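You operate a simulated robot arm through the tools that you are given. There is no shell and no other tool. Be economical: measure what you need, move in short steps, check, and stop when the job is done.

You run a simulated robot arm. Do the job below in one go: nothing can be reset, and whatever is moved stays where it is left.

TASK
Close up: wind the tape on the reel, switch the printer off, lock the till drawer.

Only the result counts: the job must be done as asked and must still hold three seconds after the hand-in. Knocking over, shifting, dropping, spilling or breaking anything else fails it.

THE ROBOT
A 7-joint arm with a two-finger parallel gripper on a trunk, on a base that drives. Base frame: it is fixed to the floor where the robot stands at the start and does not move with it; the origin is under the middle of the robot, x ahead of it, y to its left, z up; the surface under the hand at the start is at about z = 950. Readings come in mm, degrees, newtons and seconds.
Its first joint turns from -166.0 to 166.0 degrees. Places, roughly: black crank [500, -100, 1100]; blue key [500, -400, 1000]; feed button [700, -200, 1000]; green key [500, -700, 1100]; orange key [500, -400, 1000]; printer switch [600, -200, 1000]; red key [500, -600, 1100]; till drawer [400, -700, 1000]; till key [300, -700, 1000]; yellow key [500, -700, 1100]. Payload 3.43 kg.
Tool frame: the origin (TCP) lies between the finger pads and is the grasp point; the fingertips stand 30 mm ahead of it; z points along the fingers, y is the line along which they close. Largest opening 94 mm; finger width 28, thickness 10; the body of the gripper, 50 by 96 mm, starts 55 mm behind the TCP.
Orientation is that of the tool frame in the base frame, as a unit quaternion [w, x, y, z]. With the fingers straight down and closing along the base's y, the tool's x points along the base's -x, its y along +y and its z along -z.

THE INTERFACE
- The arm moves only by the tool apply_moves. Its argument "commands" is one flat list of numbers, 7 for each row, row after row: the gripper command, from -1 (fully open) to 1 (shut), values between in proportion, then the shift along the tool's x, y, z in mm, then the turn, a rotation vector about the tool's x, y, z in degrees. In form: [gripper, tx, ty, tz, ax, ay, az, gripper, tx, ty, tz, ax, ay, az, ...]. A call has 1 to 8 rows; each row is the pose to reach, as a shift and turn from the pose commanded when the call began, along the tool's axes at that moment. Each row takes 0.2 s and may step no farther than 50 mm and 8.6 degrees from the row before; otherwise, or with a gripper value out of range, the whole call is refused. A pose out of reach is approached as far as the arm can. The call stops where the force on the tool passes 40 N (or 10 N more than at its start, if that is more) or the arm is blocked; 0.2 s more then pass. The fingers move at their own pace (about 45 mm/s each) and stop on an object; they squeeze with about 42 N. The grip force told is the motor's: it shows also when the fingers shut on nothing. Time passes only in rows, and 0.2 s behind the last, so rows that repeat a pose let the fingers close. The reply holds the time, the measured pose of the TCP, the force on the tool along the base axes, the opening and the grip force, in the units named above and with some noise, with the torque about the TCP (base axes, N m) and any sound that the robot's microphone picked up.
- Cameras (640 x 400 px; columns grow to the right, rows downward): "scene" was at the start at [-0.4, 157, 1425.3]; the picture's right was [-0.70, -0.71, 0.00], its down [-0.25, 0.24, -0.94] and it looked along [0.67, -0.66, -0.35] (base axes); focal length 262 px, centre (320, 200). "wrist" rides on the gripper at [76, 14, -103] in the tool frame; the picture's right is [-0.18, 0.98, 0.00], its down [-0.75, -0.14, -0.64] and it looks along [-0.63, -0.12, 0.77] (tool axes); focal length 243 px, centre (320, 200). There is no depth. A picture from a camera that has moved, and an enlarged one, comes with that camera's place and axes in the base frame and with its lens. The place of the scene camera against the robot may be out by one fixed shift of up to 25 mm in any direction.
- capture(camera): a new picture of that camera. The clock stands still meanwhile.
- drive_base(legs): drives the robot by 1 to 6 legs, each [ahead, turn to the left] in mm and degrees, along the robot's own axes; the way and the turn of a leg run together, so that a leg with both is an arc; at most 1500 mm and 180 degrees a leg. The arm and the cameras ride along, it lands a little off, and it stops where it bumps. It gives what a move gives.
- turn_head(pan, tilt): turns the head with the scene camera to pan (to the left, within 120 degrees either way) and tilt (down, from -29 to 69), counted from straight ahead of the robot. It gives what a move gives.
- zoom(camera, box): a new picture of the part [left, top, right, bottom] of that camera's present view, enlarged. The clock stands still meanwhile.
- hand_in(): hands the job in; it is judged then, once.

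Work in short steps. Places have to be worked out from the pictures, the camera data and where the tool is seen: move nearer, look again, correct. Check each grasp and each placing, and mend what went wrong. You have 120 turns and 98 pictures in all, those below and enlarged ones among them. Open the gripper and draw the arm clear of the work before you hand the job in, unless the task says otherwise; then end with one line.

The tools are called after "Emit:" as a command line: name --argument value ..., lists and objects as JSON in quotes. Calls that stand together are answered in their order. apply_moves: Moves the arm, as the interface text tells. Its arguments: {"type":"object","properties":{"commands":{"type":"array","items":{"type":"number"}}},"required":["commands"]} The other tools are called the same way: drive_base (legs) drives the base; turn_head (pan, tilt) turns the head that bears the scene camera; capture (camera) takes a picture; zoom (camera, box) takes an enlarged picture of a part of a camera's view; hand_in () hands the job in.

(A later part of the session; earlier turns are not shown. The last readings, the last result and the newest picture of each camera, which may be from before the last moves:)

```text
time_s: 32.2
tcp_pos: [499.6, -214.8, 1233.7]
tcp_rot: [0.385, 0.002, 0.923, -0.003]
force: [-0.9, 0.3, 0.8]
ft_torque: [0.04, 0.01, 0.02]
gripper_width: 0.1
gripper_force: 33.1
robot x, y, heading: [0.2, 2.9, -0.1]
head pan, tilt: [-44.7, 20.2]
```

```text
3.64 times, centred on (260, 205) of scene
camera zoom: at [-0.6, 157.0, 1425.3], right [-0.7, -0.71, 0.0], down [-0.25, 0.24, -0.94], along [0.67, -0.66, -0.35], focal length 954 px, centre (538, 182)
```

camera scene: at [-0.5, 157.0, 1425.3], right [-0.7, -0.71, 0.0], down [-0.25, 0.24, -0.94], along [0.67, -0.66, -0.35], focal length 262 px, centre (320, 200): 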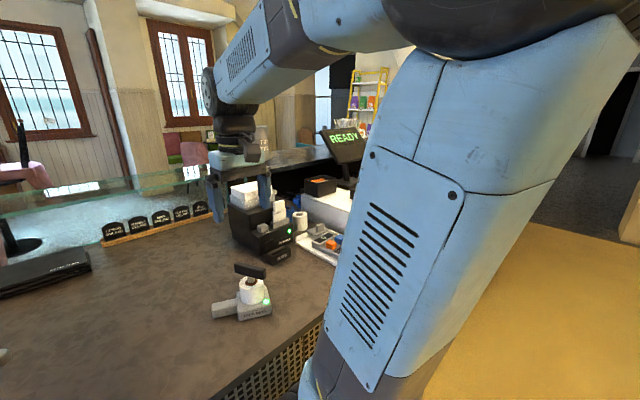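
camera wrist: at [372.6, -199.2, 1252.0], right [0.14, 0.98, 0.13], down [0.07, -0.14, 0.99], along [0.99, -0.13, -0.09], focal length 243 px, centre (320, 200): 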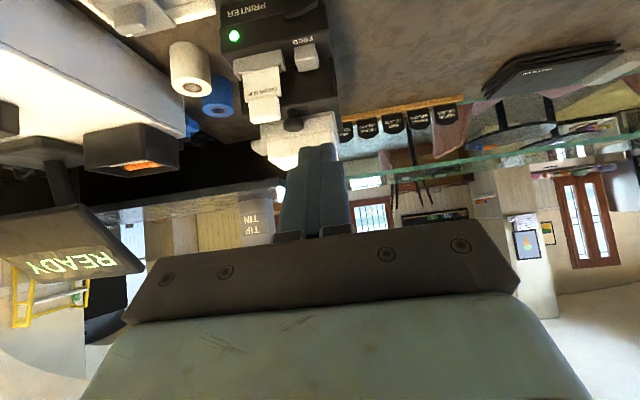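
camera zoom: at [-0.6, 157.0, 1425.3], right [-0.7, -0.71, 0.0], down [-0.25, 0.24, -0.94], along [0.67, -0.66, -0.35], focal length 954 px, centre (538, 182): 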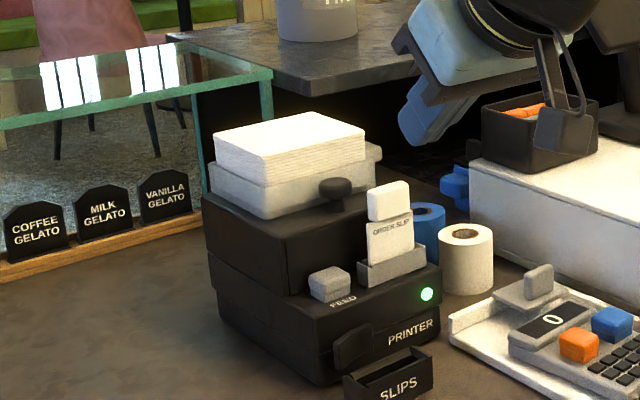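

Emit:
apply_moves --commands '[1, 31, 0, 31, 0, 0, 0, 1, 62, 0, 62, 0, 0, 0, 1, 93, 0, 93, 0, 0, 0]'

Emit:
capture --camera "wrist"

Emit:
zoom --camera "wrist" --box '[250, 40, 370, 150]'

```text
time_s: 33.0
tcp_pos: [498.8, -215.8, 1102.2]
tcp_rot: [0.385, 0.002, 0.923, -0.003]
force: [-0.6, -0.2, -0.7]
ft_torque: [-0.01, -0.02, 0.04]
gripper_width: 0.0
gripper_force: 33.3
robot x, y, heading: [0.6, 1.6, -0.1]
head pan, tilt: [-44.7, 20.2]
```

```text
57 pictures are left
camera wrist: at [372.4, -200.4, 1120.2], right [0.14, 0.98, 0.13], down [0.07, -0.14, 0.99], along [0.99, -0.13, -0.09], focal length 243 px, centre (320, 200)
```

wrist: 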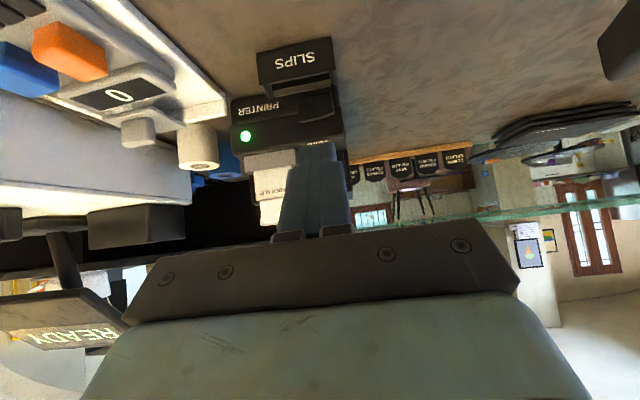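

```text
3.64 times, centred on (310, 95) of wrist
camera zoom: at [372.4, -200.4, 1120.2], right [0.14, 0.98, 0.13], down [0.07, -0.14, 0.99], along [0.99, -0.13, -0.09], focal length 882 px, centre (356, 582)
```

zoom: 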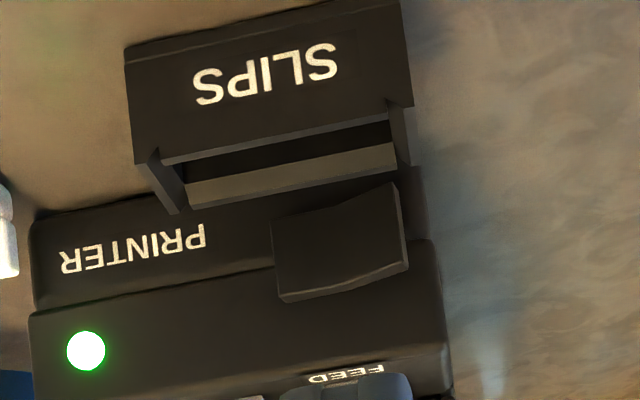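

Triangulating the two views: the proud edge of the rocker is at x≈632, y≈-207, z 977–1002; the slips tray's rear top edge is at x≈609, z≈985. I roll the tool 90° so the thin side of the shut fingers clears the tray.

Emit:
apply_moves --commands '[1, 0, 0, 0, 0, 0, 8.5, 1, 0, 0, 0, 0, 0, 17, 1, 0, 0, 0, 0, 0, 25.5, 1, 0, 0, 0, 0, 0, 34, 1, 0, 0, 0, 0, 0, 42.5, 1, 0, 0, 0, 0, 0, 51, 1, 0, 0, 0, 0, 0, 59.5, 1, 0, 0, 0, 0, 0, 68]'

Emit:
apply_moves --commands '[1, 0, 0, 0, 0, 0, 7.3, 1, 0, 0, 0, 0, 0, 14.6, 1, 0, 0, 0, 0, 0, 22]'

Emit:
capture --camera "wrist"

```text
time_s: 34.9
tcp_pos: [499.8, -214.6, 1101.4]
tcp_rot: [0.322, 0.519, 0.762, 0.214]
force: [0.5, -0.1, 0.4]
ft_torque: [0.01, 0.01, -0.01]
gripper_width: 0.0
gripper_force: 32.8
robot x, y, heading: [2.6, 3.7, -0.1]
head pan, tilt: [-44.7, 20.2]
```

```text
time_s: 35.6
tcp_pos: [499.0, -214.0, 1101.1]
tcp_rot: [0.274, 0.655, 0.65, 0.271]
force: [-0.4, 0.3, -0.8]
ft_torque: [0.05, -0.01, -0.02]
gripper_width: 0.0
gripper_force: 32.8
robot x, y, heading: [2.0, 2.0, -0.0]
head pan, tilt: [-44.7, 20.2]
```

```text
55 pictures are left
camera wrist: at [437.6, -137.5, 1184.3], right [0.69, -0.19, 0.7], down [-0.56, -0.75, 0.35], along [0.46, -0.64, -0.62], focal length 243 px, centre (320, 200)
```

wrist: 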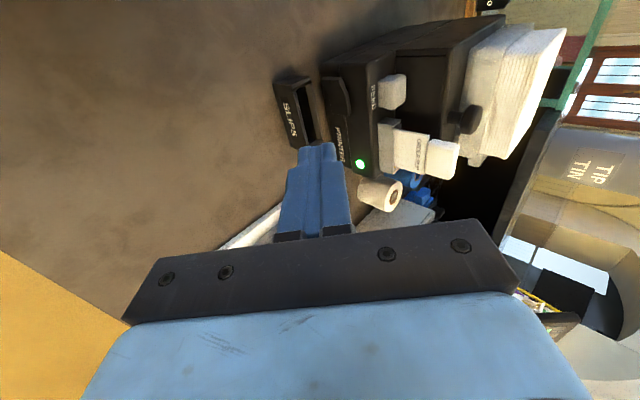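

Tool axes: x≈+y, y≈(.7,0,.7), z≈(.7,0,-.7). I slide in along the finger axis towards the rocker and stop 20 mm short to check.

Emit:
apply_moves --commands '[1, 4, 11, 20, 0, 0, 0, 1, 4, 11, 65, 0, 0, 0, 1, 4, 11, 95, 0, 0, 0, 1, 4, 11, 112, 0, 0, 0]'

Emit:
zoom --camera "wrist" --box '[240, 20, 440, 180]'

Emit:
zoom --camera "scene" --box '[240, 200, 310, 260]'

```text
time_s: 36.6
tcp_pos: [584.5, -213.9, 1030.8]
tcp_rot: [0.275, 0.655, 0.65, 0.27]
force: [-0.5, -0.4, 0.2]
ft_torque: [0.01, 0.02, 0.05]
gripper_width: 0.0
gripper_force: 32.9
robot x, y, heading: [-1.3, 1.9, -0.3]
head pan, tilt: [-44.7, 20.2]
```

```text
2.50 times, centred on (340, 100) of wrist
camera zoom: at [523.1, -136.0, 1112.8], right [0.69, -0.19, 0.7], down [-0.56, -0.75, 0.35], along [0.46, -0.64, -0.62], focal length 606 px, centre (270, 450)
```

zoom: 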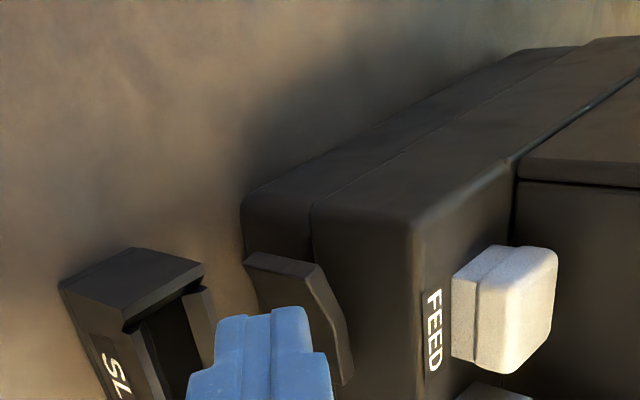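

```text
6.67 times, centred on (275, 230) of scene
camera zoom: at [-1.1, 156.9, 1425.3], right [-0.7, -0.71, 0.0], down [-0.25, 0.24, -0.94], along [0.67, -0.66, -0.35], focal length 1749 px, centre (620, 0)
```

zoom: 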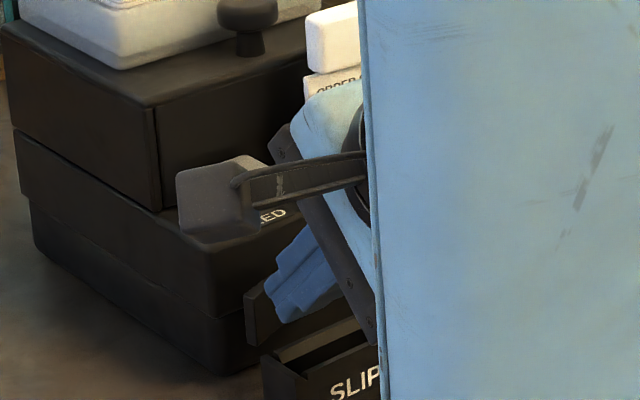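

Line is good; shift 5 mm to +y, finish the approach and then push +x in small steps.

Emit:
apply_moves --commands '[1, 5, 0, 12, 0, 0, 0, 1, 5, 0, 24, 0, 0, 0, 1, 5, 2, 26, 0, 0, 0, 1, 5, 4, 28, 0, 0, 0, 1, 5, 6, 30, 0, 0, 0]'

Emit:
zoom --camera "wrist" --box '[240, 20, 440, 180]'

```text
time_s: 37.9
tcp_pos: [609.8, -206.2, 1014.1]
tcp_rot: [0.274, 0.655, 0.65, 0.27]
force: [-25.6, 2.4, 4.4]
ft_torque: [-0.02, 0.23, -0.3]
gripper_width: 0.1
gripper_force: 32.9
robot x, y, heading: [0.7, 5.9, -0.2]
head pan, tilt: [-44.7, 20.2]
```

```text
2.50 times, centred on (340, 100) of wrist
camera zoom: at [547.5, -129.8, 1096.4], right [0.69, -0.19, 0.7], down [-0.56, -0.75, 0.35], along [0.46, -0.64, -0.62], focal length 606 px, centre (270, 450)
```

zoom: 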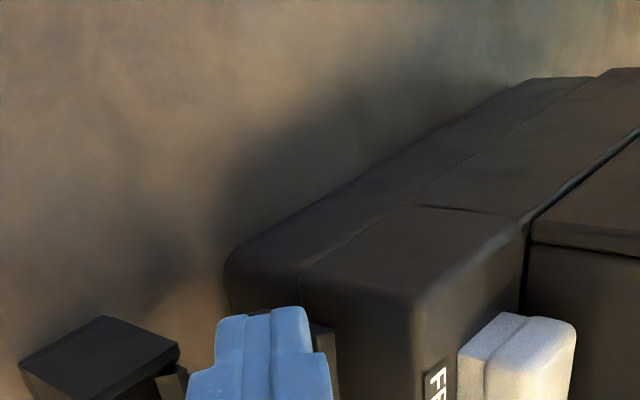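

Contact at 25 N. I back off along the finger axis and check whether the LED went off and the rocker flipped.

Emit:
apply_moves --commands '[1, 0, 0, -20, 0, 0, 0, 1, 0, 0, -50, 0, 0, 0, 1, 0, 0, -80, 0, 0, 0]'

Emit:
capture --camera "wrist"

Emit:
zoom --camera "wrist" --box '[250, 40, 410, 180]'

```text
time_s: 38.6
tcp_pos: [556.9, -207.4, 1068.5]
tcp_rot: [0.274, 0.654, 0.651, 0.271]
force: [1.2, 0.0, -0.1]
ft_torque: [0.03, -0.01, 0.0]
gripper_width: 0.0
gripper_force: 33.2
robot x, y, heading: [1.8, 1.4, -0.3]
head pan, tilt: [-44.7, 20.2]
```

```text
51 pictures are left
camera wrist: at [494.4, -130.2, 1151.4], right [0.69, -0.19, 0.7], down [-0.56, -0.75, 0.35], along [0.46, -0.64, -0.62], focal length 243 px, centre (320, 200)
```

wrist: 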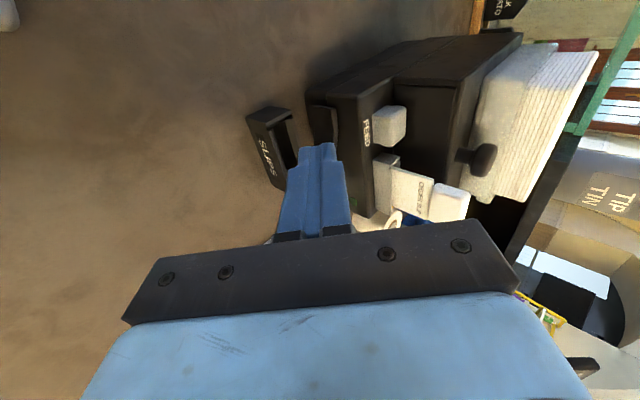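

```text
2.86 times, centred on (330, 110) of wrist
camera zoom: at [494.4, -130.2, 1151.4], right [0.69, -0.19, 0.7], down [-0.56, -0.75, 0.35], along [0.46, -0.64, -0.62], focal length 693 px, centre (291, 457)
```

zoom: 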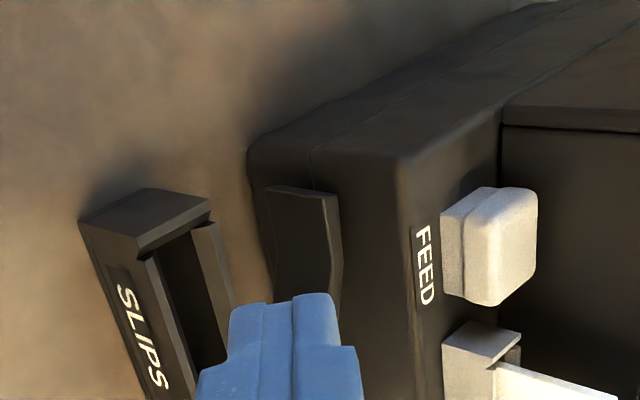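

The rocker has flipped (the +y end is now flush). I retreat upward and check the LED.

Emit:
apply_moves --commands '[1, 0, 18, -38, 0, 0, 0, 1, 0, 37, -77, 0, 0, 0, 1, 0, 56, -116, 0, 0, 0, 1, 0, 74, -155, 0, 0, 0]'

Emit:
zoom --camera "scene" --box '[200, 180, 340, 340]'

Emit:
capture --camera "wrist"

```text
time_s: 39.6
tcp_pos: [496.8, -206.9, 1229.2]
tcp_rot: [0.275, 0.655, 0.65, 0.271]
force: [-0.3, 0.0, 0.5]
ft_torque: [0.03, 0.01, 0.06]
gripper_width: 0.0
gripper_force: 32.6
robot x, y, heading: [-1.1, 2.8, 0.1]
head pan, tilt: [-44.7, 20.2]
```

```text
2.50 times, centred on (270, 260) of scene
camera zoom: at [-0.2, 156.9, 1425.3], right [-0.7, -0.71, 0.0], down [-0.25, 0.24, -0.94], along [0.67, -0.66, -0.35], focal length 656 px, centre (445, 50)
```

zoom: 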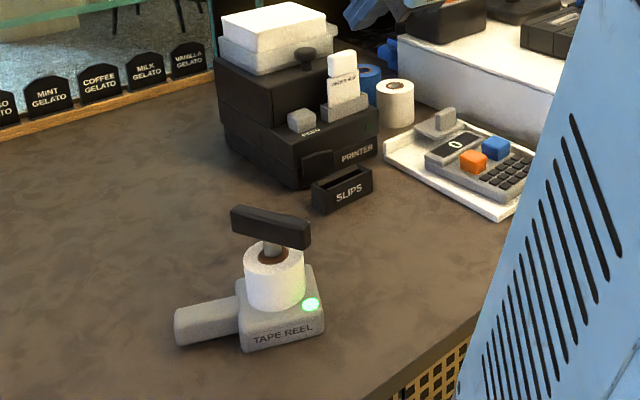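

```text
48 pictures are left
camera wrist: at [435.1, -130.1, 1311.9], right [0.69, -0.19, 0.7], down [-0.56, -0.75, 0.35], along [0.46, -0.64, -0.62], focal length 243 px, centre (320, 200)
```

wrist: 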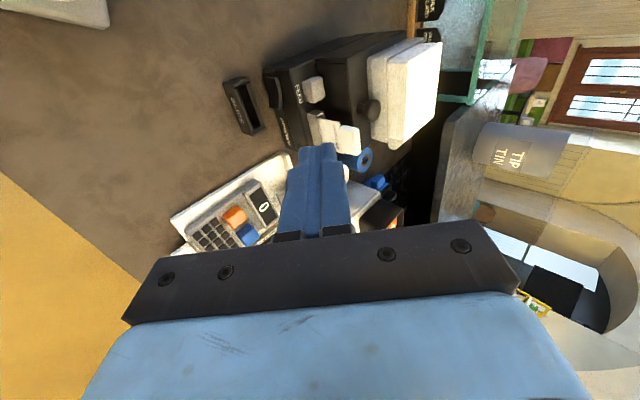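

Printer LED is off and reel lamp on. Now the drawer: turn the head toward it.

Emit:
turn_head --pan -70 --tilt 25

Emit:
capture --camera "scene"

```text
time_s: 40.5
tcp_pos: [497.8, -207.3, 1228.6]
tcp_rot: [0.275, 0.653, 0.651, 0.271]
force: [0.2, -0.9, -0.5]
ft_torque: [-0.02, -0.01, 0.0]
gripper_width: 0.0
gripper_force: 32.8
robot x, y, heading: [-1.7, 5.1, 0.1]
head pan, tilt: [-70.0, 25.0]
```

```text
47 pictures are left
camera scene: at [-35.2, 136.0, 1417.6], right [-0.94, -0.34, 0.0], down [-0.15, 0.4, -0.91], along [0.31, -0.85, -0.42], focal length 262 px, centre (320, 200)
```

scene: 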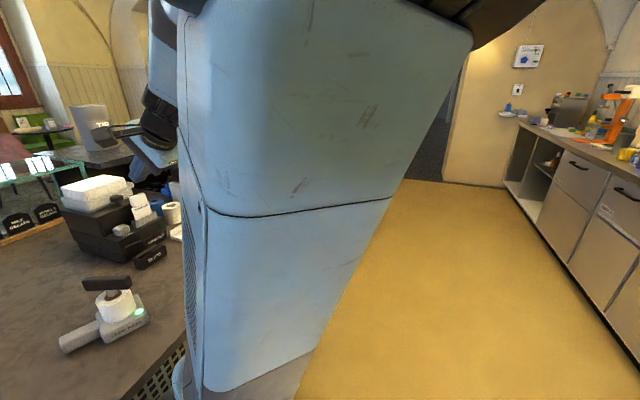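

The arm hides the view. I undo the roll and head the arm toward the drawer, staying high.

Emit:
apply_moves --commands '[1, 0, 0, -5, 0, 0, -8.5, 1, 0, 0, -10, 0, 0, -17, 1, 0, 0, -15, 0, 0, -25.5, 1, 0, 0, -20, 0, 0, -34, 1, 0, 0, -25, 0, 0, -42.5, 1, 0, 0, -30, 0, 0, -51, 1, 0, 0, -35, 0, 0, -59.5, 1, 0, 0, -40, 0, 0, -68]'

Emit:
apply_moves --commands '[1, 0, 0, 0, 0, 0, -7.3, 1, 0, 0, 0, 0, 0, -14.6, 1, 0, 0, 0, 0, 0, -22]'

```text
time_s: 42.3
tcp_pos: [469.3, -205.4, 1260.2]
tcp_rot: [0.379, 0.176, 0.906, 0.072]
force: [0.6, -0.2, 0.8]
ft_torque: [-0.02, -0.02, -0.02]
gripper_width: 0.0
gripper_force: 33.0
robot x, y, heading: [0.1, 4.6, -0.1]
head pan, tilt: [-70.0, 25.0]
```

```text
time_s: 43.1
tcp_pos: [469.0, -206.8, 1259.4]
tcp_rot: [0.385, 0.002, 0.923, -0.003]
force: [0.1, -0.1, 0.6]
ft_torque: [0.01, 0.03, 0.01]
gripper_width: 0.1
gripper_force: 32.9
robot x, y, heading: [0.5, 0.4, 0.1]
head pan, tilt: [-70.0, 25.0]
```

Emit:
apply_moves --commands '[1, 15, -40, -15, 0, 0, 0, 1, 31, -79, -31, 0, 0, 0, 1, 46, -118, -46, 0, 0, 0, 1, 62, -157, -62, 0, 0, 0, 1, 77, -196, -77, 0, 0, 0, 1, 93, -236, -93, 0, 0, 0, 1, 108, -275, -108, 0, 0, 0, 1, 124, -314, -124, 0, 0, 0]'

Emit:
capture --camera "wrist"

Emit:
capture --camera "scene"

```text
time_s: 44.9
tcp_pos: [292.2, -519.2, 1260.4]
tcp_rot: [0.385, 0.003, 0.923, -0.004]
force: [-0.2, 0.7, 0.5]
ft_torque: [-0.03, 0.05, -0.03]
gripper_width: 0.2
gripper_force: 33.1
robot x, y, heading: [-2.3, 2.6, 0.0]
head pan, tilt: [-70.0, 25.0]
```

```text
46 pictures are left
camera wrist: at [166.0, -503.8, 1279.1], right [0.14, 0.98, 0.13], down [0.07, -0.14, 0.99], along [0.99, -0.12, -0.09], focal length 243 px, centre (320, 200)
```

wrist: 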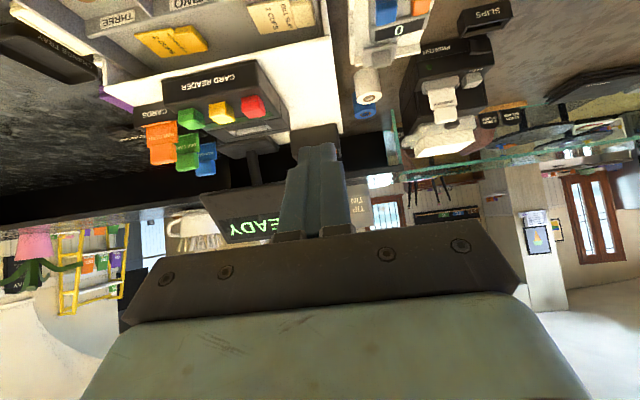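

```text
45 pictures are left
camera scene: at [-35.2, 136.4, 1417.5], right [-0.94, -0.34, 0.0], down [-0.14, 0.4, -0.91], along [0.31, -0.85, -0.42], focal length 262 px, centre (320, 200)
```

scene: 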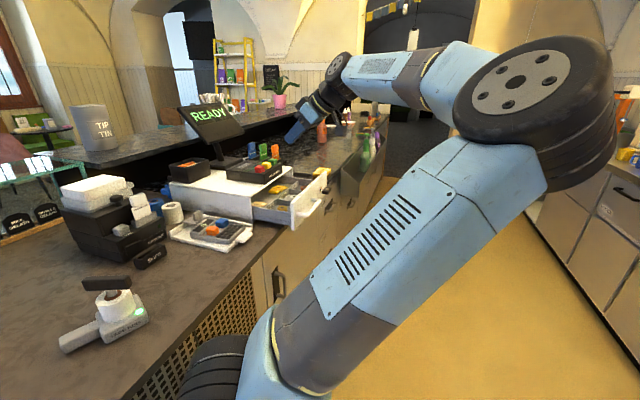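

Good view now. Zoom on the drawer and lock.

Emit:
zoom --camera "scene" --box '[240, 150, 350, 240]'

Emit:
apply_moves --commands '[1, 40, -20, -10, 0, 0, 0, 1, 70, -50, -30, 0, 0, 0, 1, 90, -90, -50, 0, 0, 0, 1, 90, -100, -90, 0, 0, 0]'

Emit:
capture --camera "wrist"

```text
4.44 times, centred on (295, 195) of scene
camera zoom: at [-35.2, 136.4, 1417.5], right [-0.94, -0.34, 0.0], down [-0.14, 0.4, -0.91], along [0.31, -0.85, -0.42], focal length 1166 px, centre (431, 222)
```

zoom: 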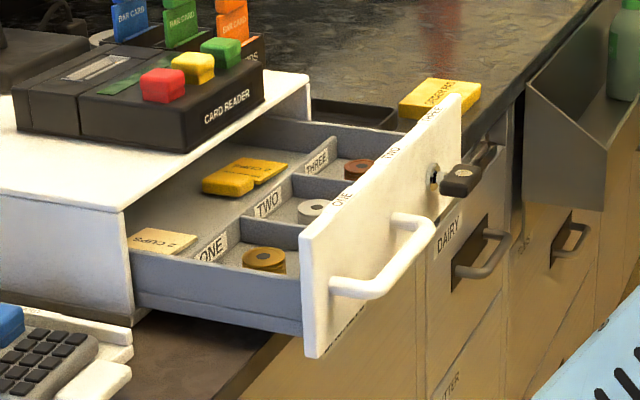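

```text
time_s: 45.9
tcp_pos: [163.1, -619.6, 1261.0]
tcp_rot: [0.385, 0.003, 0.923, -0.004]
force: [1.0, 0.1, -0.3]
ft_torque: [0.0, 0.05, -0.02]
gripper_width: 0.1
gripper_force: 32.7
robot x, y, heading: [0.8, 4.9, -0.2]
head pan, tilt: [-70.0, 25.0]
```

```text
43 pictures are left
camera wrist: at [37.1, -603.6, 1279.0], right [0.14, 0.98, 0.13], down [0.07, -0.14, 0.99], along [0.99, -0.13, -0.09], focal length 243 px, centre (320, 200)
```

wrist: 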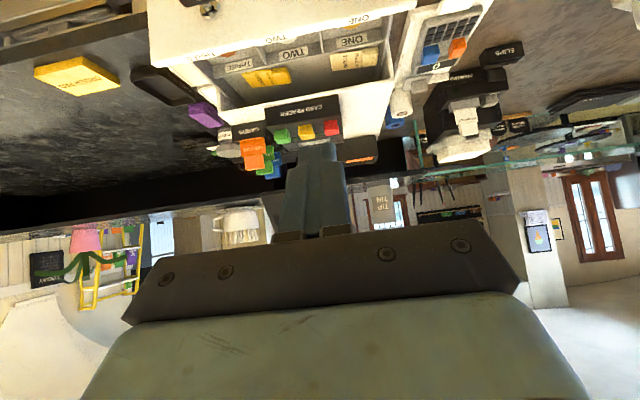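

Key is near (285,-745,1000). I lower to look at the drawer front from before it.

Emit:
apply_moves --commands '[1, 31, -8, 31, 0, 0, 0, 1, 62, -16, 62, 0, 0, 0, 1, 93, -24, 93, 0, 0, 0, 1, 124, -32, 124, 0, 0, 0, 1, 140, -40, 140, 0, 0, 0]'

Emit:
capture --camera "wrist"

Emit:
zoom --camera "wrist" --box '[120, 20, 420, 200]'

```text
time_s: 47.1
tcp_pos: [163.8, -656.2, 1060.2]
tcp_rot: [0.386, 0.003, 0.922, -0.004]
force: [-0.3, -0.1, -0.2]
ft_torque: [-0.03, 0.05, 0.01]
gripper_width: 0.0
gripper_force: 32.6
robot x, y, heading: [1.3, 1.4, -0.1]
head pan, tilt: [-70.0, 25.0]
```

```text
42 pictures are left
camera wrist: at [37.2, -641.3, 1078.8], right [0.14, 0.98, 0.13], down [0.07, -0.14, 0.99], along [0.99, -0.13, -0.09], focal length 243 px, centre (320, 200)
```

wrist: 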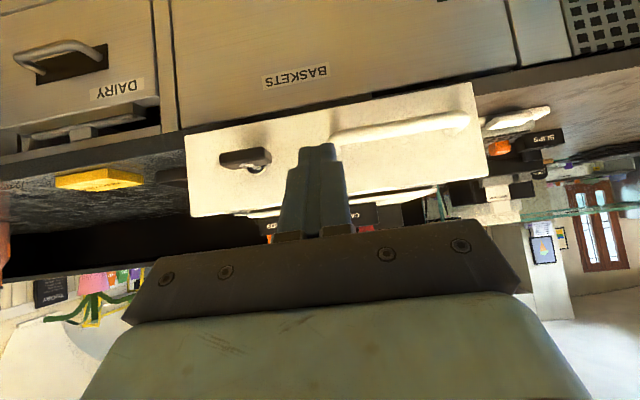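

```text
2.13 times, centred on (270, 110) of wrist
camera zoom: at [37.2, -641.3, 1078.8], right [0.14, 0.98, 0.13], down [0.07, -0.14, 0.99], along [0.99, -0.13, -0.09], focal length 518 px, centre (427, 392)
```

zoom: 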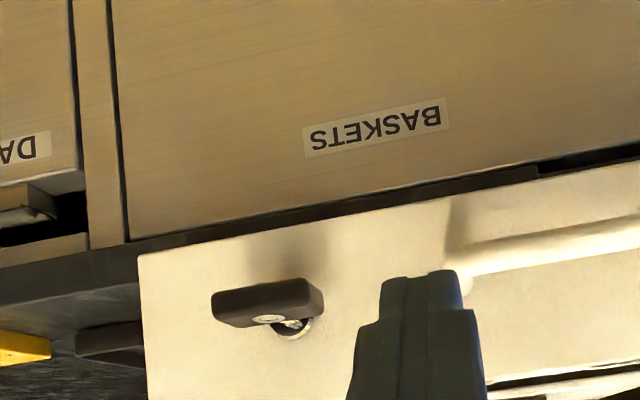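

Plate at x≈330, y -850..-490, z 940..1054; key axis near y≈-755, z≈998; handle y -652..-500. I'll push the plate at y≈-690, z≈1000, approaching first to ~30 mm off.

Emit:
apply_moves --commands '[1, -8, -16, 30, 0, 0, 0, 1, -25, -34, 60, 0, 0, 0, 1, -50, -34, 98, 0, 0, 0]'

Emit:
zoom --camera "scene" --box '[220, 130, 380, 250]'

Emit:
capture --camera "wrist"

```text
time_s: 47.9
tcp_pos: [266.5, -694.1, 1027.5]
tcp_rot: [0.386, 0.004, 0.923, -0.004]
force: [0.3, 1.3, -0.3]
ft_torque: [0.02, -0.01, -0.01]
gripper_width: 0.3
gripper_force: 33.5
robot x, y, heading: [0.3, 1.5, 0.1]
head pan, tilt: [-70.0, 25.0]
```

```text
3.33 times, centred on (300, 190) of scene
camera zoom: at [-36.0, 135.9, 1417.5], right [-0.94, -0.34, 0.0], down [-0.14, 0.4, -0.91], along [0.31, -0.85, -0.42], focal length 874 px, centre (387, 233)
```

zoom: 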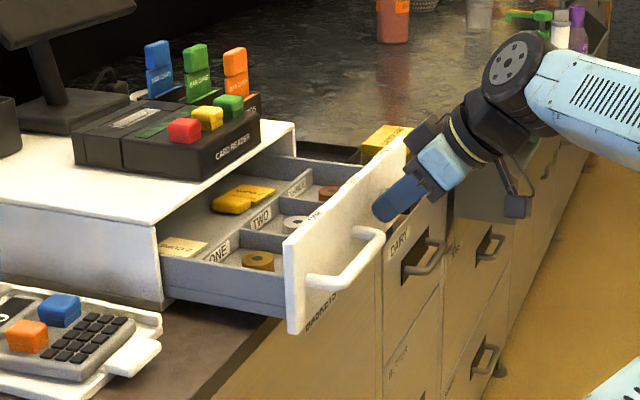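

```text
39 pictures are left
camera wrist: at [140.9, -678.3, 1045.6], right [0.14, 0.98, 0.13], down [0.07, -0.14, 0.99], along [0.99, -0.13, -0.09], focal length 243 px, centre (320, 200)
```

wrist: 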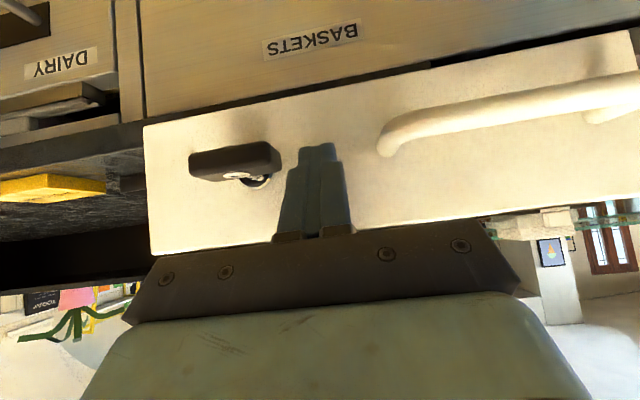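

Clear path. Push +x in ~9 mm steps.

Emit:
apply_moves --commands '[1, -10, 0, 10, 0, 0, 0, 1, -17, 0, 17, 0, 0, 0, 1, -23, 0, 23, 0, 0, 0, 1, -29, 0, 29, 0, 0, 0, 1, -35, 0, 35, 0, 0, 0, 1, -41, 0, 41, 0, 0, 0, 1, -47, 0, 47, 0, 0, 0, 1, -53, 0, 53, 0, 0, 0]'

Emit:
zoom --camera "scene" --box '[220, 130, 380, 250]'

```text
time_s: 49.7
tcp_pos: [342.1, -692.0, 1029.0]
tcp_rot: [0.386, 0.002, 0.922, -0.002]
force: [-0.1, 0.0, 0.7]
ft_torque: [-0.01, 0.0, 0.01]
gripper_width: 0.0
gripper_force: 33.3
robot x, y, heading: [0.3, 4.3, 0.0]
head pan, tilt: [-70.0, 25.0]
```

```text
3.33 times, centred on (300, 190) of scene
camera zoom: at [-35.4, 135.9, 1417.6], right [-0.94, -0.34, 0.0], down [-0.14, 0.4, -0.91], along [0.31, -0.85, -0.42], focal length 874 px, centre (387, 233)
```

zoom: 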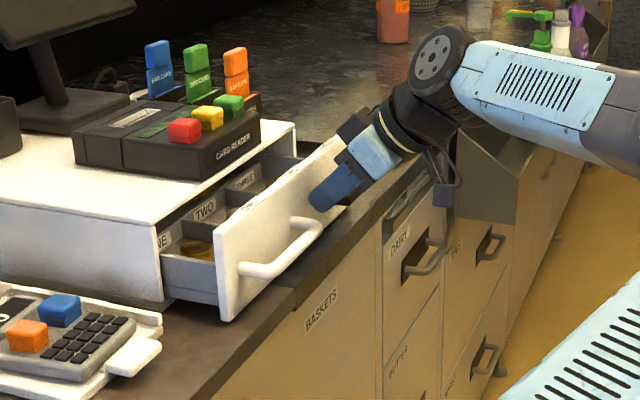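

Drawer is sliding in. Continue.

Emit:
apply_moves --commands '[1, -6, 0, 6, 0, 0, 0, 1, -12, 0, 12, 0, 0, 0, 1, -18, 0, 18, 0, 0, 0, 1, -24, 0, 24, 0, 0, 0, 1, -30, 0, 30, 0, 0, 0, 1, -36, 0, 36, 0, 0, 0, 1, -42, 0, 42, 0, 0, 0, 1, -48, 0, 48, 0, 0, 0]'

Emit:
zoom --camera "scene" --box '[220, 130, 380, 250]'

```text
time_s: 51.5
tcp_pos: [409.0, -695.3, 1028.6]
tcp_rot: [0.385, 0.003, 0.923, -0.003]
force: [-21.7, 7.9, 1.1]
ft_torque: [0.06, 0.21, 0.26]
gripper_width: 0.0
gripper_force: 33.2
robot x, y, heading: [-0.6, -2.2, -0.1]
head pan, tilt: [-70.0, 25.0]
```

```text
3.33 times, centred on (300, 190) of scene
camera zoom: at [-36.7, 136.2, 1417.5], right [-0.94, -0.34, 0.0], down [-0.14, 0.4, -0.91], along [0.31, -0.85, -0.42], focal length 874 px, centre (387, 233)
```

zoom: 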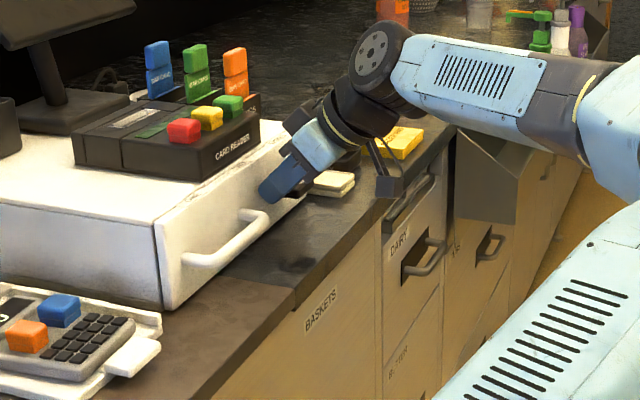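

Drawer closed (22 N at the stop, flush). I back off and look closely at the lock for marks.

Emit:
apply_moves --commands '[1, 15, 0, -15, 0, 0, 0, 1, 45, 0, -45, 0, 0, 0, 1, 75, -15, -75, 0, 0, 0, 1, 90, -30, -90, 0, 0, 0]'

Emit:
zoom --camera "wrist" --box '[180, 40, 400, 180]'

Emit:
capture --camera "wrist"

Emit:
zoom --camera "scene" --box '[250, 150, 330, 220]'

```text
time_s: 52.5
tcp_pos: [284.0, -721.4, 1028.8]
tcp_rot: [0.385, 0.003, 0.923, -0.003]
force: [-0.8, 0.4, -0.3]
ft_torque: [0.01, -0.02, 0.01]
gripper_width: 0.2
gripper_force: 32.9
robot x, y, heading: [1.0, 2.7, -0.0]
head pan, tilt: [-70.0, 25.0]
```

```text
2.86 times, centred on (290, 110) of wrist
camera zoom: at [157.7, -706.2, 1046.8], right [0.14, 0.98, 0.13], down [0.07, -0.14, 0.99], along [0.99, -0.13, -0.09], focal length 693 px, centre (406, 457)
```

zoom: 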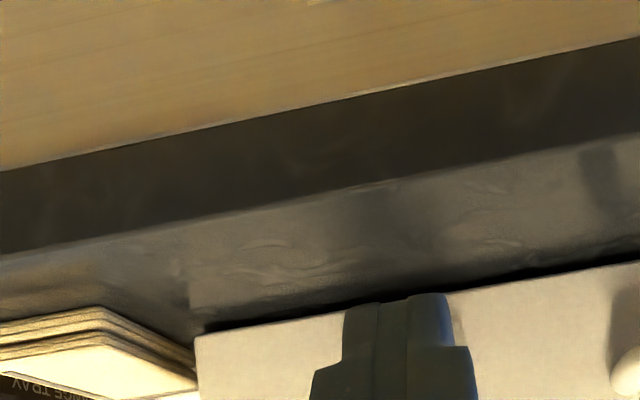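

```text
35 pictures are left
camera wrist: at [157.7, -706.2, 1046.8], right [0.14, 0.98, 0.13], down [0.07, -0.14, 0.99], along [0.99, -0.13, -0.09], focal length 243 px, centre (320, 200)
```

wrist: 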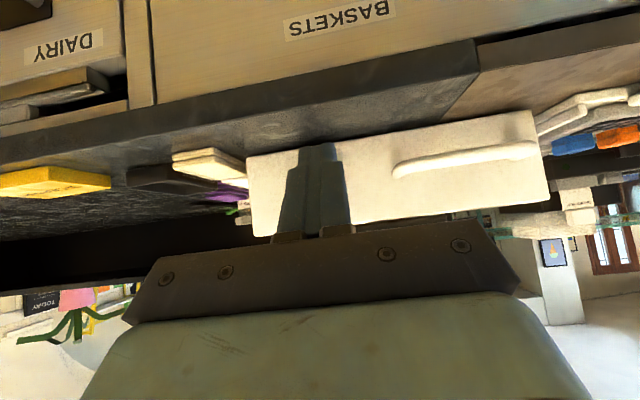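

```text
5.71 times, centred on (290, 185) of scene
camera zoom: at [-35.2, 135.9, 1417.6], right [-0.94, -0.34, 0.0], down [-0.14, 0.4, -0.91], along [0.31, -0.85, -0.42], focal length 1499 px, centre (491, 286)
```

zoom: 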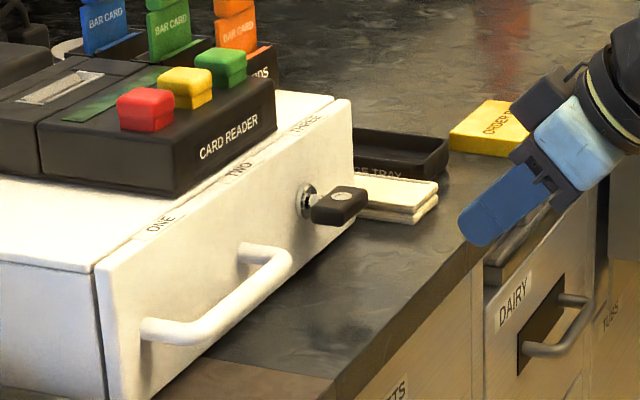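

Key sticks out clear. I now pitch the fingers to horizontal (pointing +x) and roll 90° so they can close over the flat key bow.

Emit:
apply_moves --commands '[1, 0, 0, 0, 0, -7.5, 0, 1, 0, 0, 0, 0, -15, 0, 1, 0, 0, 0, 0, -22.5, 0, 1, 0, 0, 0, 0, -30, 0, 1, 0, 0, 0, 0, -37.5, 0, 1, 0, 0, 0, 0, -45, 0]'

Emit:
apply_moves --commands '[1, 0, 0, 0, 0, 0, 8.5, 1, 0, 0, 0, 0, 0, 17, 1, 0, 0, 0, 0, 0, 25.5, 1, 0, 0, 0, 0, 0, 34, 1, 0, 0, 0, 0, 0, 42.5, 1, 0, 0, 0, 0, 0, 51, 1, 0, 0, 0, 0, 0, 59.5, 1, 0, 0, 0, 0, 0, 68]'

Emit:
apply_moves --commands '[-1, 0, 0, 0, 0, 0, 7.3, -1, 0, 0, 0, 0, 0, 14.6, -1, 0, 0, 0, 0, 0, 22, -1, 0, 0, 0, 0, 0, 22]'

Emit:
capture --camera "wrist"

```text
time_s: 53.9
tcp_pos: [284.1, -723.1, 1029.5]
tcp_rot: [0.71, 0.001, 0.704, -0.004]
force: [0.3, 0.6, 0.3]
ft_torque: [0.03, 0.01, -0.01]
gripper_width: 0.0
gripper_force: 33.3
robot x, y, heading: [2.5, 3.4, 0.0]
head pan, tilt: [-70.0, 25.0]
```

```text
time_s: 55.7
tcp_pos: [283.8, -721.6, 1029.1]
tcp_rot: [0.59, 0.396, 0.583, 0.395]
force: [-0.3, 0.2, -0.5]
ft_torque: [0.01, -0.01, -0.01]
gripper_width: 0.1
gripper_force: 33.4
robot x, y, heading: [-1.3, 4.6, 0.2]
head pan, tilt: [-70.0, 25.0]
```

```text
time_s: 56.7
tcp_pos: [284.4, -722.4, 1029.1]
tcp_rot: [0.503, 0.5, 0.498, 0.499]
force: [0.7, -0.1, -0.7]
ft_torque: [0.01, 0.01, 0.0]
gripper_width: 86.5
gripper_force: 0.0
robot x, y, heading: [-3.2, 0.2, -0.2]
head pan, tilt: [-70.0, 25.0]
```

```text
33 pictures are left
camera wrist: at [182.4, -645.6, 1042.7], right [-0.01, -0.18, 0.98], down [-0.65, -0.75, -0.14], along [0.76, -0.64, -0.11], focal length 243 px, centre (320, 200)
```

wrist: 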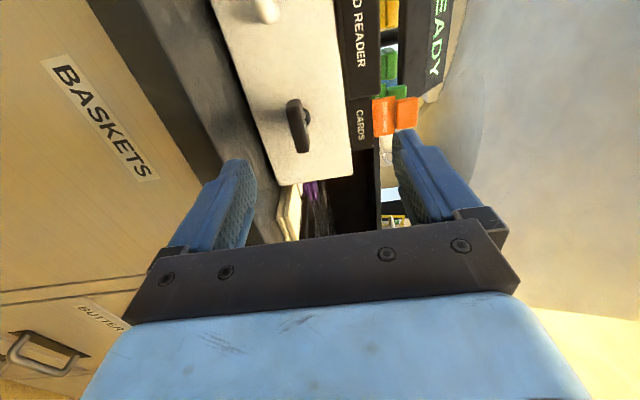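

Now tool axes map to base (y,z,x). Bow appears near (415,-741,1005). I align and move nearer, then zoom.

Emit:
apply_moves --commands '[-1, -10, -12, 15, 0, 0, 0, -1, -19, -23, 40, 0, 0, 0]'

Emit:
capture --camera "wrist"

Emit:
zoom --camera "wrist" --box '[230, 70, 390, 190]'

Emit:
zoom --camera "scene" --box '[250, 150, 330, 220]'

```text
time_s: 57.3
tcp_pos: [324.6, -742.1, 1006.1]
tcp_rot: [0.505, 0.5, 0.497, 0.499]
force: [-0.8, 2.8, 2.9]
ft_torque: [0.21, -0.1, 0.08]
gripper_width: 92.3
gripper_force: 0.0
robot x, y, heading: [-2.1, 3.0, -0.1]
head pan, tilt: [-70.0, 25.0]
```

```text
32 pictures are left
camera wrist: at [222.8, -663.8, 1019.9], right [-0.01, -0.18, 0.98], down [-0.65, -0.75, -0.14], along [0.76, -0.64, -0.11], focal length 243 px, centre (320, 200)
```

wrist: 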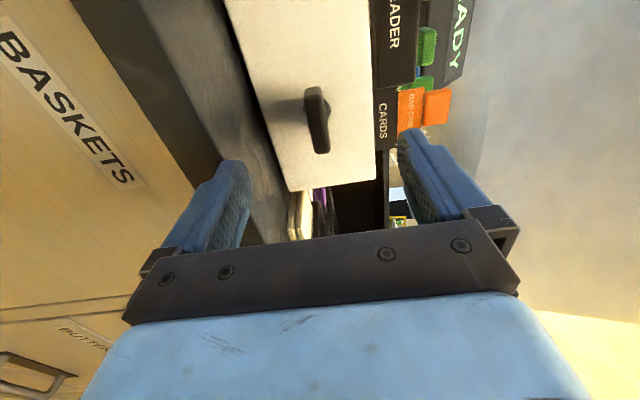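

```text
3.33 times, centred on (310, 130) of wrist
camera zoom: at [222.8, -663.8, 1019.9], right [-0.01, -0.18, 0.98], down [-0.65, -0.75, -0.14], along [0.76, -0.64, -0.11], focal length 809 px, centre (353, 433)
```

zoom: 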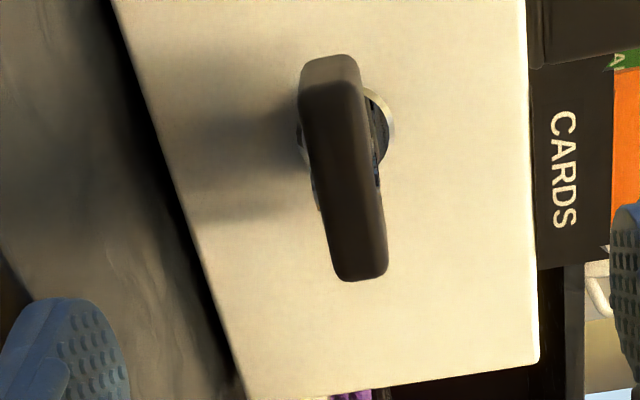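

```text
5.71 times, centred on (290, 185) of scene
camera zoom: at [-35.6, 136.0, 1417.5], right [-0.94, -0.34, 0.0], down [-0.14, 0.4, -0.91], along [0.31, -0.85, -0.42], focal length 1499 px, centre (491, 286)
```

zoom: 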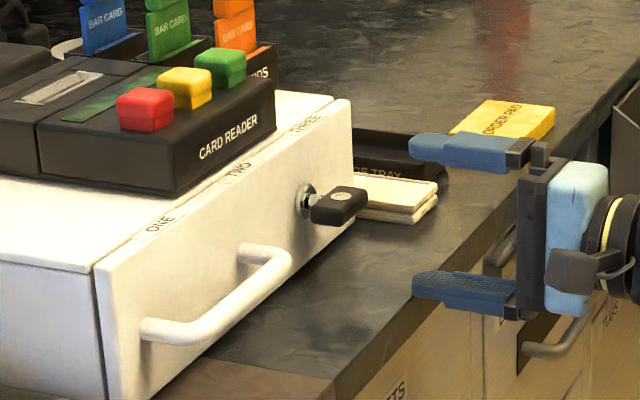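

Lower finger is close to counter height, so I narrow the gripper to ~40 mm before moving ahead; axis is aligned with the bow (y≈-742, z≈1006).

Emit:
apply_moves --commands '[0.15, 0, 0, 0, 0, 0, 0, 0.15, 0, 0, 0, 0, 0, 0, 0.15, 0, 0, 0, 0, 0, 0, 0.15, 0, 0, 25, 0, 0, 0, 0.15, 0, 0, 45, 0, 0, 0]'

Emit:
capture --camera "wrist"

Emit:
zoom --camera "scene" --box '[250, 150, 330, 220]'

```text
time_s: 58.5
tcp_pos: [369.0, -741.3, 1005.8]
tcp_rot: [0.504, 0.499, 0.498, 0.499]
force: [-0.3, -0.7, -0.3]
ft_torque: [0.0, 0.01, -0.01]
gripper_width: 40.1
gripper_force: 0.0
robot x, y, heading: [-4.5, 3.2, 0.1]
head pan, tilt: [-70.0, 25.0]
```

```text
29 pictures are left
camera wrist: at [267.1, -664.0, 1020.9], right [-0.01, -0.18, 0.98], down [-0.65, -0.75, -0.14], along [0.76, -0.64, -0.11], focal length 243 px, centre (320, 200)
```

wrist: 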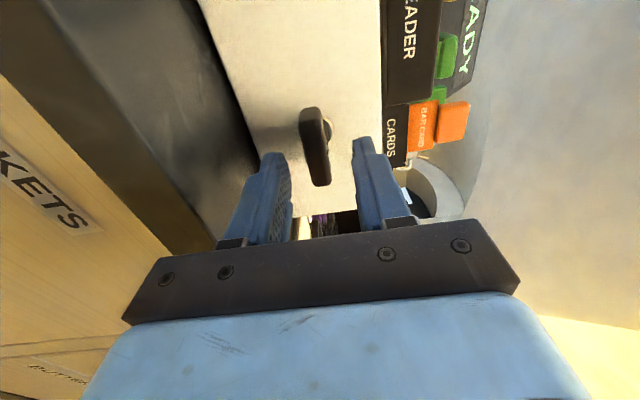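

```text
5.71 times, centred on (290, 185) of scene
camera zoom: at [-35.6, 135.9, 1417.6], right [-0.94, -0.34, 0.0], down [-0.14, 0.4, -0.91], along [0.31, -0.85, -0.42], focal length 1499 px, centre (491, 286)
```

zoom: 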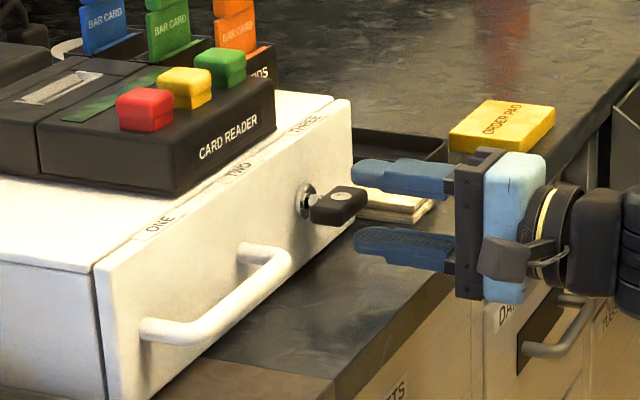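

Aligned; advance 22 mm and close.

Emit:
apply_moves --commands '[0.15, 0, 0, 12, 0, 0, 0, 0.15, 0, 0, 22, 0, 0, 0, 1, 0, 0, 22, 0, 0, 0, 1, 0, 0, 22, 0, 0, 0, 1, 0, 0, 22, 0, 0, 0, 1, 0, 0, 22, 0, 0, 0]'

Emit:
zoom --camera "scene" --box '[250, 150, 330, 220]'

Emit:
zoom --camera "wrist" --box '[230, 70, 390, 230]'

```text
time_s: 59.9
tcp_pos: [390.0, -743.4, 1006.5]
tcp_rot: [0.504, 0.499, 0.498, 0.499]
force: [-6.2, 8.8, -21.5]
ft_torque: [0.0, 1.02, -0.5]
gripper_width: 14.0
gripper_force: 45.1
robot x, y, heading: [0.4, 1.4, -0.3]
head pan, tilt: [-70.0, 25.0]
```

```text
5.71 times, centred on (290, 185) of scene
camera zoom: at [-35.1, 135.4, 1417.6], right [-0.94, -0.34, 0.0], down [-0.14, 0.4, -0.91], along [0.31, -0.85, -0.42], focal length 1499 px, centre (491, 286)
```

zoom: 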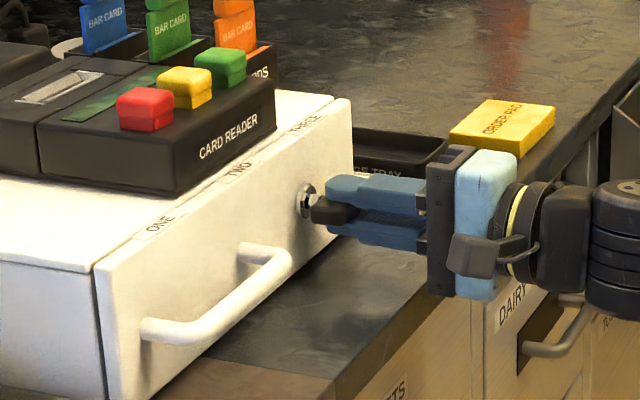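

```text
2.50 times, centred on (310, 150) of wrist
camera zoom: at [288.6, -665.8, 1019.2], right [-0.01, -0.18, 0.98], down [-0.65, -0.75, -0.14], along [0.76, -0.64, -0.11], focal length 606 px, centre (345, 325)
```

zoom: 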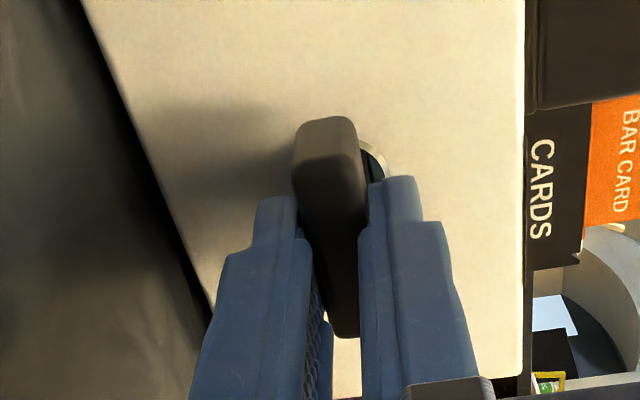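

Gripped (14 mm) but 21 N vertical misfit; ease 1.5 mm down and try a small clockwise turn.

Emit:
apply_moves --commands '[1, 0.5, -1.5, 0, 0, 0, 0, 1, 0.5, -1.5, 0, 0, 0, 0]'

Emit:
apply_moves --commands '[1, 0, 0, 0, 0, 0, 5, 1, 0, 0, 0, 0, 0, 10, 1, 0, 0, 0, 0, 0, 15]'

Emit:
zoom --camera "wrist" --box '[230, 70, 390, 230]'

```text
time_s: 60.5
tcp_pos: [391.3, -744.1, 1004.6]
tcp_rot: [0.504, 0.5, 0.497, 0.499]
force: [-7.4, -1.5, -14.2]
ft_torque: [0.03, 1.13, 1.14]
gripper_width: 13.6
gripper_force: 45.0
robot x, y, heading: [2.6, 4.2, -0.1]
head pan, tilt: [-70.0, 25.0]
```

```text
time_s: 61.3
tcp_pos: [391.0, -743.4, 1005.0]
tcp_rot: [0.435, 0.561, 0.427, 0.561]
force: [-11.8, 5.9, -14.9]
ft_torque: [-0.03, 1.58, -0.81]
gripper_width: 13.8
gripper_force: 44.7
robot x, y, heading: [-1.1, 0.5, -0.0]
head pan, tilt: [-70.0, 25.0]
```

```text
2.50 times, centred on (310, 150) of wrist
camera zoom: at [288.5, -671.9, 1037.5], right [-0.01, -0.43, 0.9], down [-0.65, -0.69, -0.33], along [0.76, -0.59, -0.27], focal length 606 px, centre (345, 325)
```

zoom: 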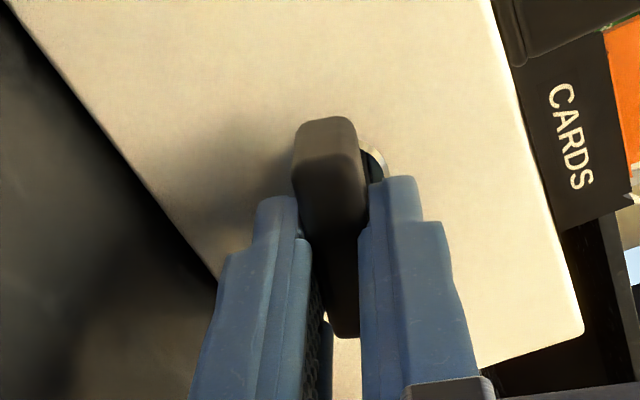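

The key follows clockwise without resistance. Continue.

Emit:
apply_moves --commands '[1, 0, 0, 0, 0, 0, 6, 1, 0, 0, 0, 0, 0, 12, 1, 0, 0, 0, 0, 0, 18, 1, 0, 0, 0, 0, 0, 24, 1, 0, 0, 0, 0, 0, 30]'

Emit:
zoom --camera "wrist" --box '[230, 70, 390, 230]'

```text
time_s: 62.5
tcp_pos: [391.5, -741.5, 1002.6]
tcp_rot: [0.274, 0.653, 0.268, 0.654]
force: [-17.5, 7.2, -32.8]
ft_torque: [-0.08, 1.94, 0.35]
gripper_width: 13.8
gripper_force: 44.5
robot x, y, heading: [-2.0, 3.9, 0.1]
head pan, tilt: [-70.0, 25.0]
```

```text
2.50 times, centred on (310, 150) of wrist
camera zoom: at [288.4, -697.4, 1067.1], right [-0.01, -0.82, 0.57], down [-0.64, -0.43, -0.64], along [0.77, -0.37, -0.53], focal length 606 px, centre (345, 325)
```

zoom: 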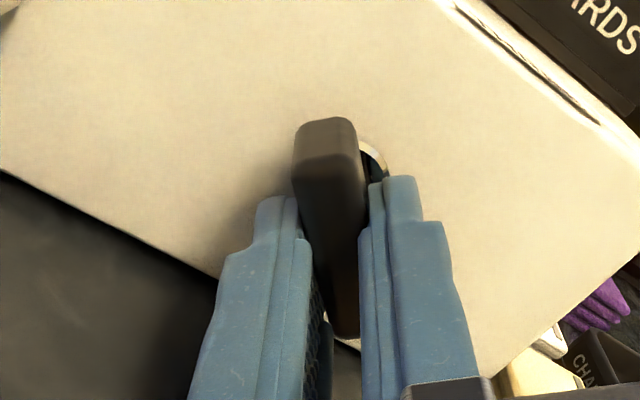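

45° turned; misfit force rising to 33 N. I shift 1.7 mm down and 1 mm back to relieve, then continue.

Emit:
apply_moves --commands '[1, -1.2, -1.2, -1, 0, 0, 0, 1, -1.2, -1.2, -1, 0, 0, 6, 1, -1.2, -1.2, -1, 0, 0, 12, 1, -1.2, -1.2, -1, 0, 0, 18]'

Emit:
zoom --camera "scene" --box '[250, 150, 330, 220]'

```text
time_s: 63.5
tcp_pos: [392.2, -742.3, 1003.0]
tcp_rot: [0.166, 0.686, 0.163, 0.689]
force: [-4.8, 11.6, -29.9]
ft_torque: [-0.09, 1.58, 0.85]
gripper_width: 13.8
gripper_force: 44.6
robot x, y, heading: [4.0, 1.4, 0.0]
head pan, tilt: [-70.0, 25.0]
```

```text
5.71 times, centred on (290, 185) of scene
camera zoom: at [-34.8, 135.3, 1417.6], right [-0.94, -0.34, 0.0], down [-0.15, 0.4, -0.91], along [0.31, -0.85, -0.42], focal length 1499 px, centre (491, 286)
```

zoom: 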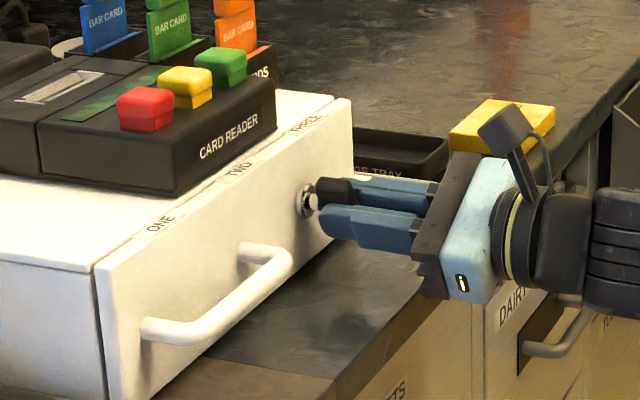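

Still pushed down 30 N; shift further 2.5 mm down, 1 mm +y, then turn on in small steps.

Emit:
apply_moves --commands '[1, -1.8, -2, 0, 0, 0, 0, 1, -1.8, -2, 0, 0, 0, 0]'

Emit:
apply_moves --commands '[1, 0, 0, 0, 0, 0, 6, 1, 0, 0, 0, 0, 0, 12, 1, 0, 0, 0, 0, 0, 18, 1, 0, 0, 0, 0, 0, 24]'

Emit:
zoom --camera "scene" --box '[250, 150, 330, 220]'

```text
time_s: 64.1
tcp_pos: [391.0, -740.9, 1002.6]
tcp_rot: [0.169, 0.685, 0.163, 0.689]
force: [3.9, -7.7, -5.4]
ft_torque: [0.04, 1.05, 0.55]
gripper_width: 13.7
gripper_force: 45.0
robot x, y, heading: [-3.5, 0.2, 0.2]
head pan, tilt: [-70.0, 25.0]
```

```text
time_s: 65.1
tcp_pos: [390.8, -739.8, 1001.6]
tcp_rot: [0.021, 0.704, 0.018, 0.71]
force: [1.9, 1.1, 14.0]
ft_torque: [-0.02, -0.27, 1.03]
gripper_width: 13.9
gripper_force: 44.8
robot x, y, heading: [0.7, 2.3, -0.0]
head pan, tilt: [-70.0, 25.0]
```

```text
5.71 times, centred on (290, 185) of scene
camera zoom: at [-35.6, 136.3, 1417.5], right [-0.94, -0.34, 0.0], down [-0.14, 0.4, -0.91], along [0.31, -0.85, -0.42], focal length 1499 px, centre (491, 286)
```

zoom: 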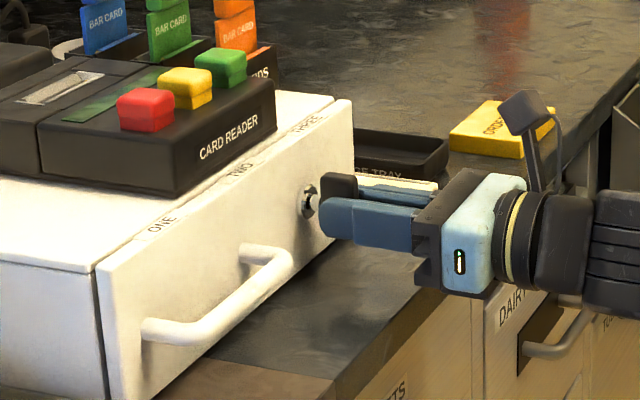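

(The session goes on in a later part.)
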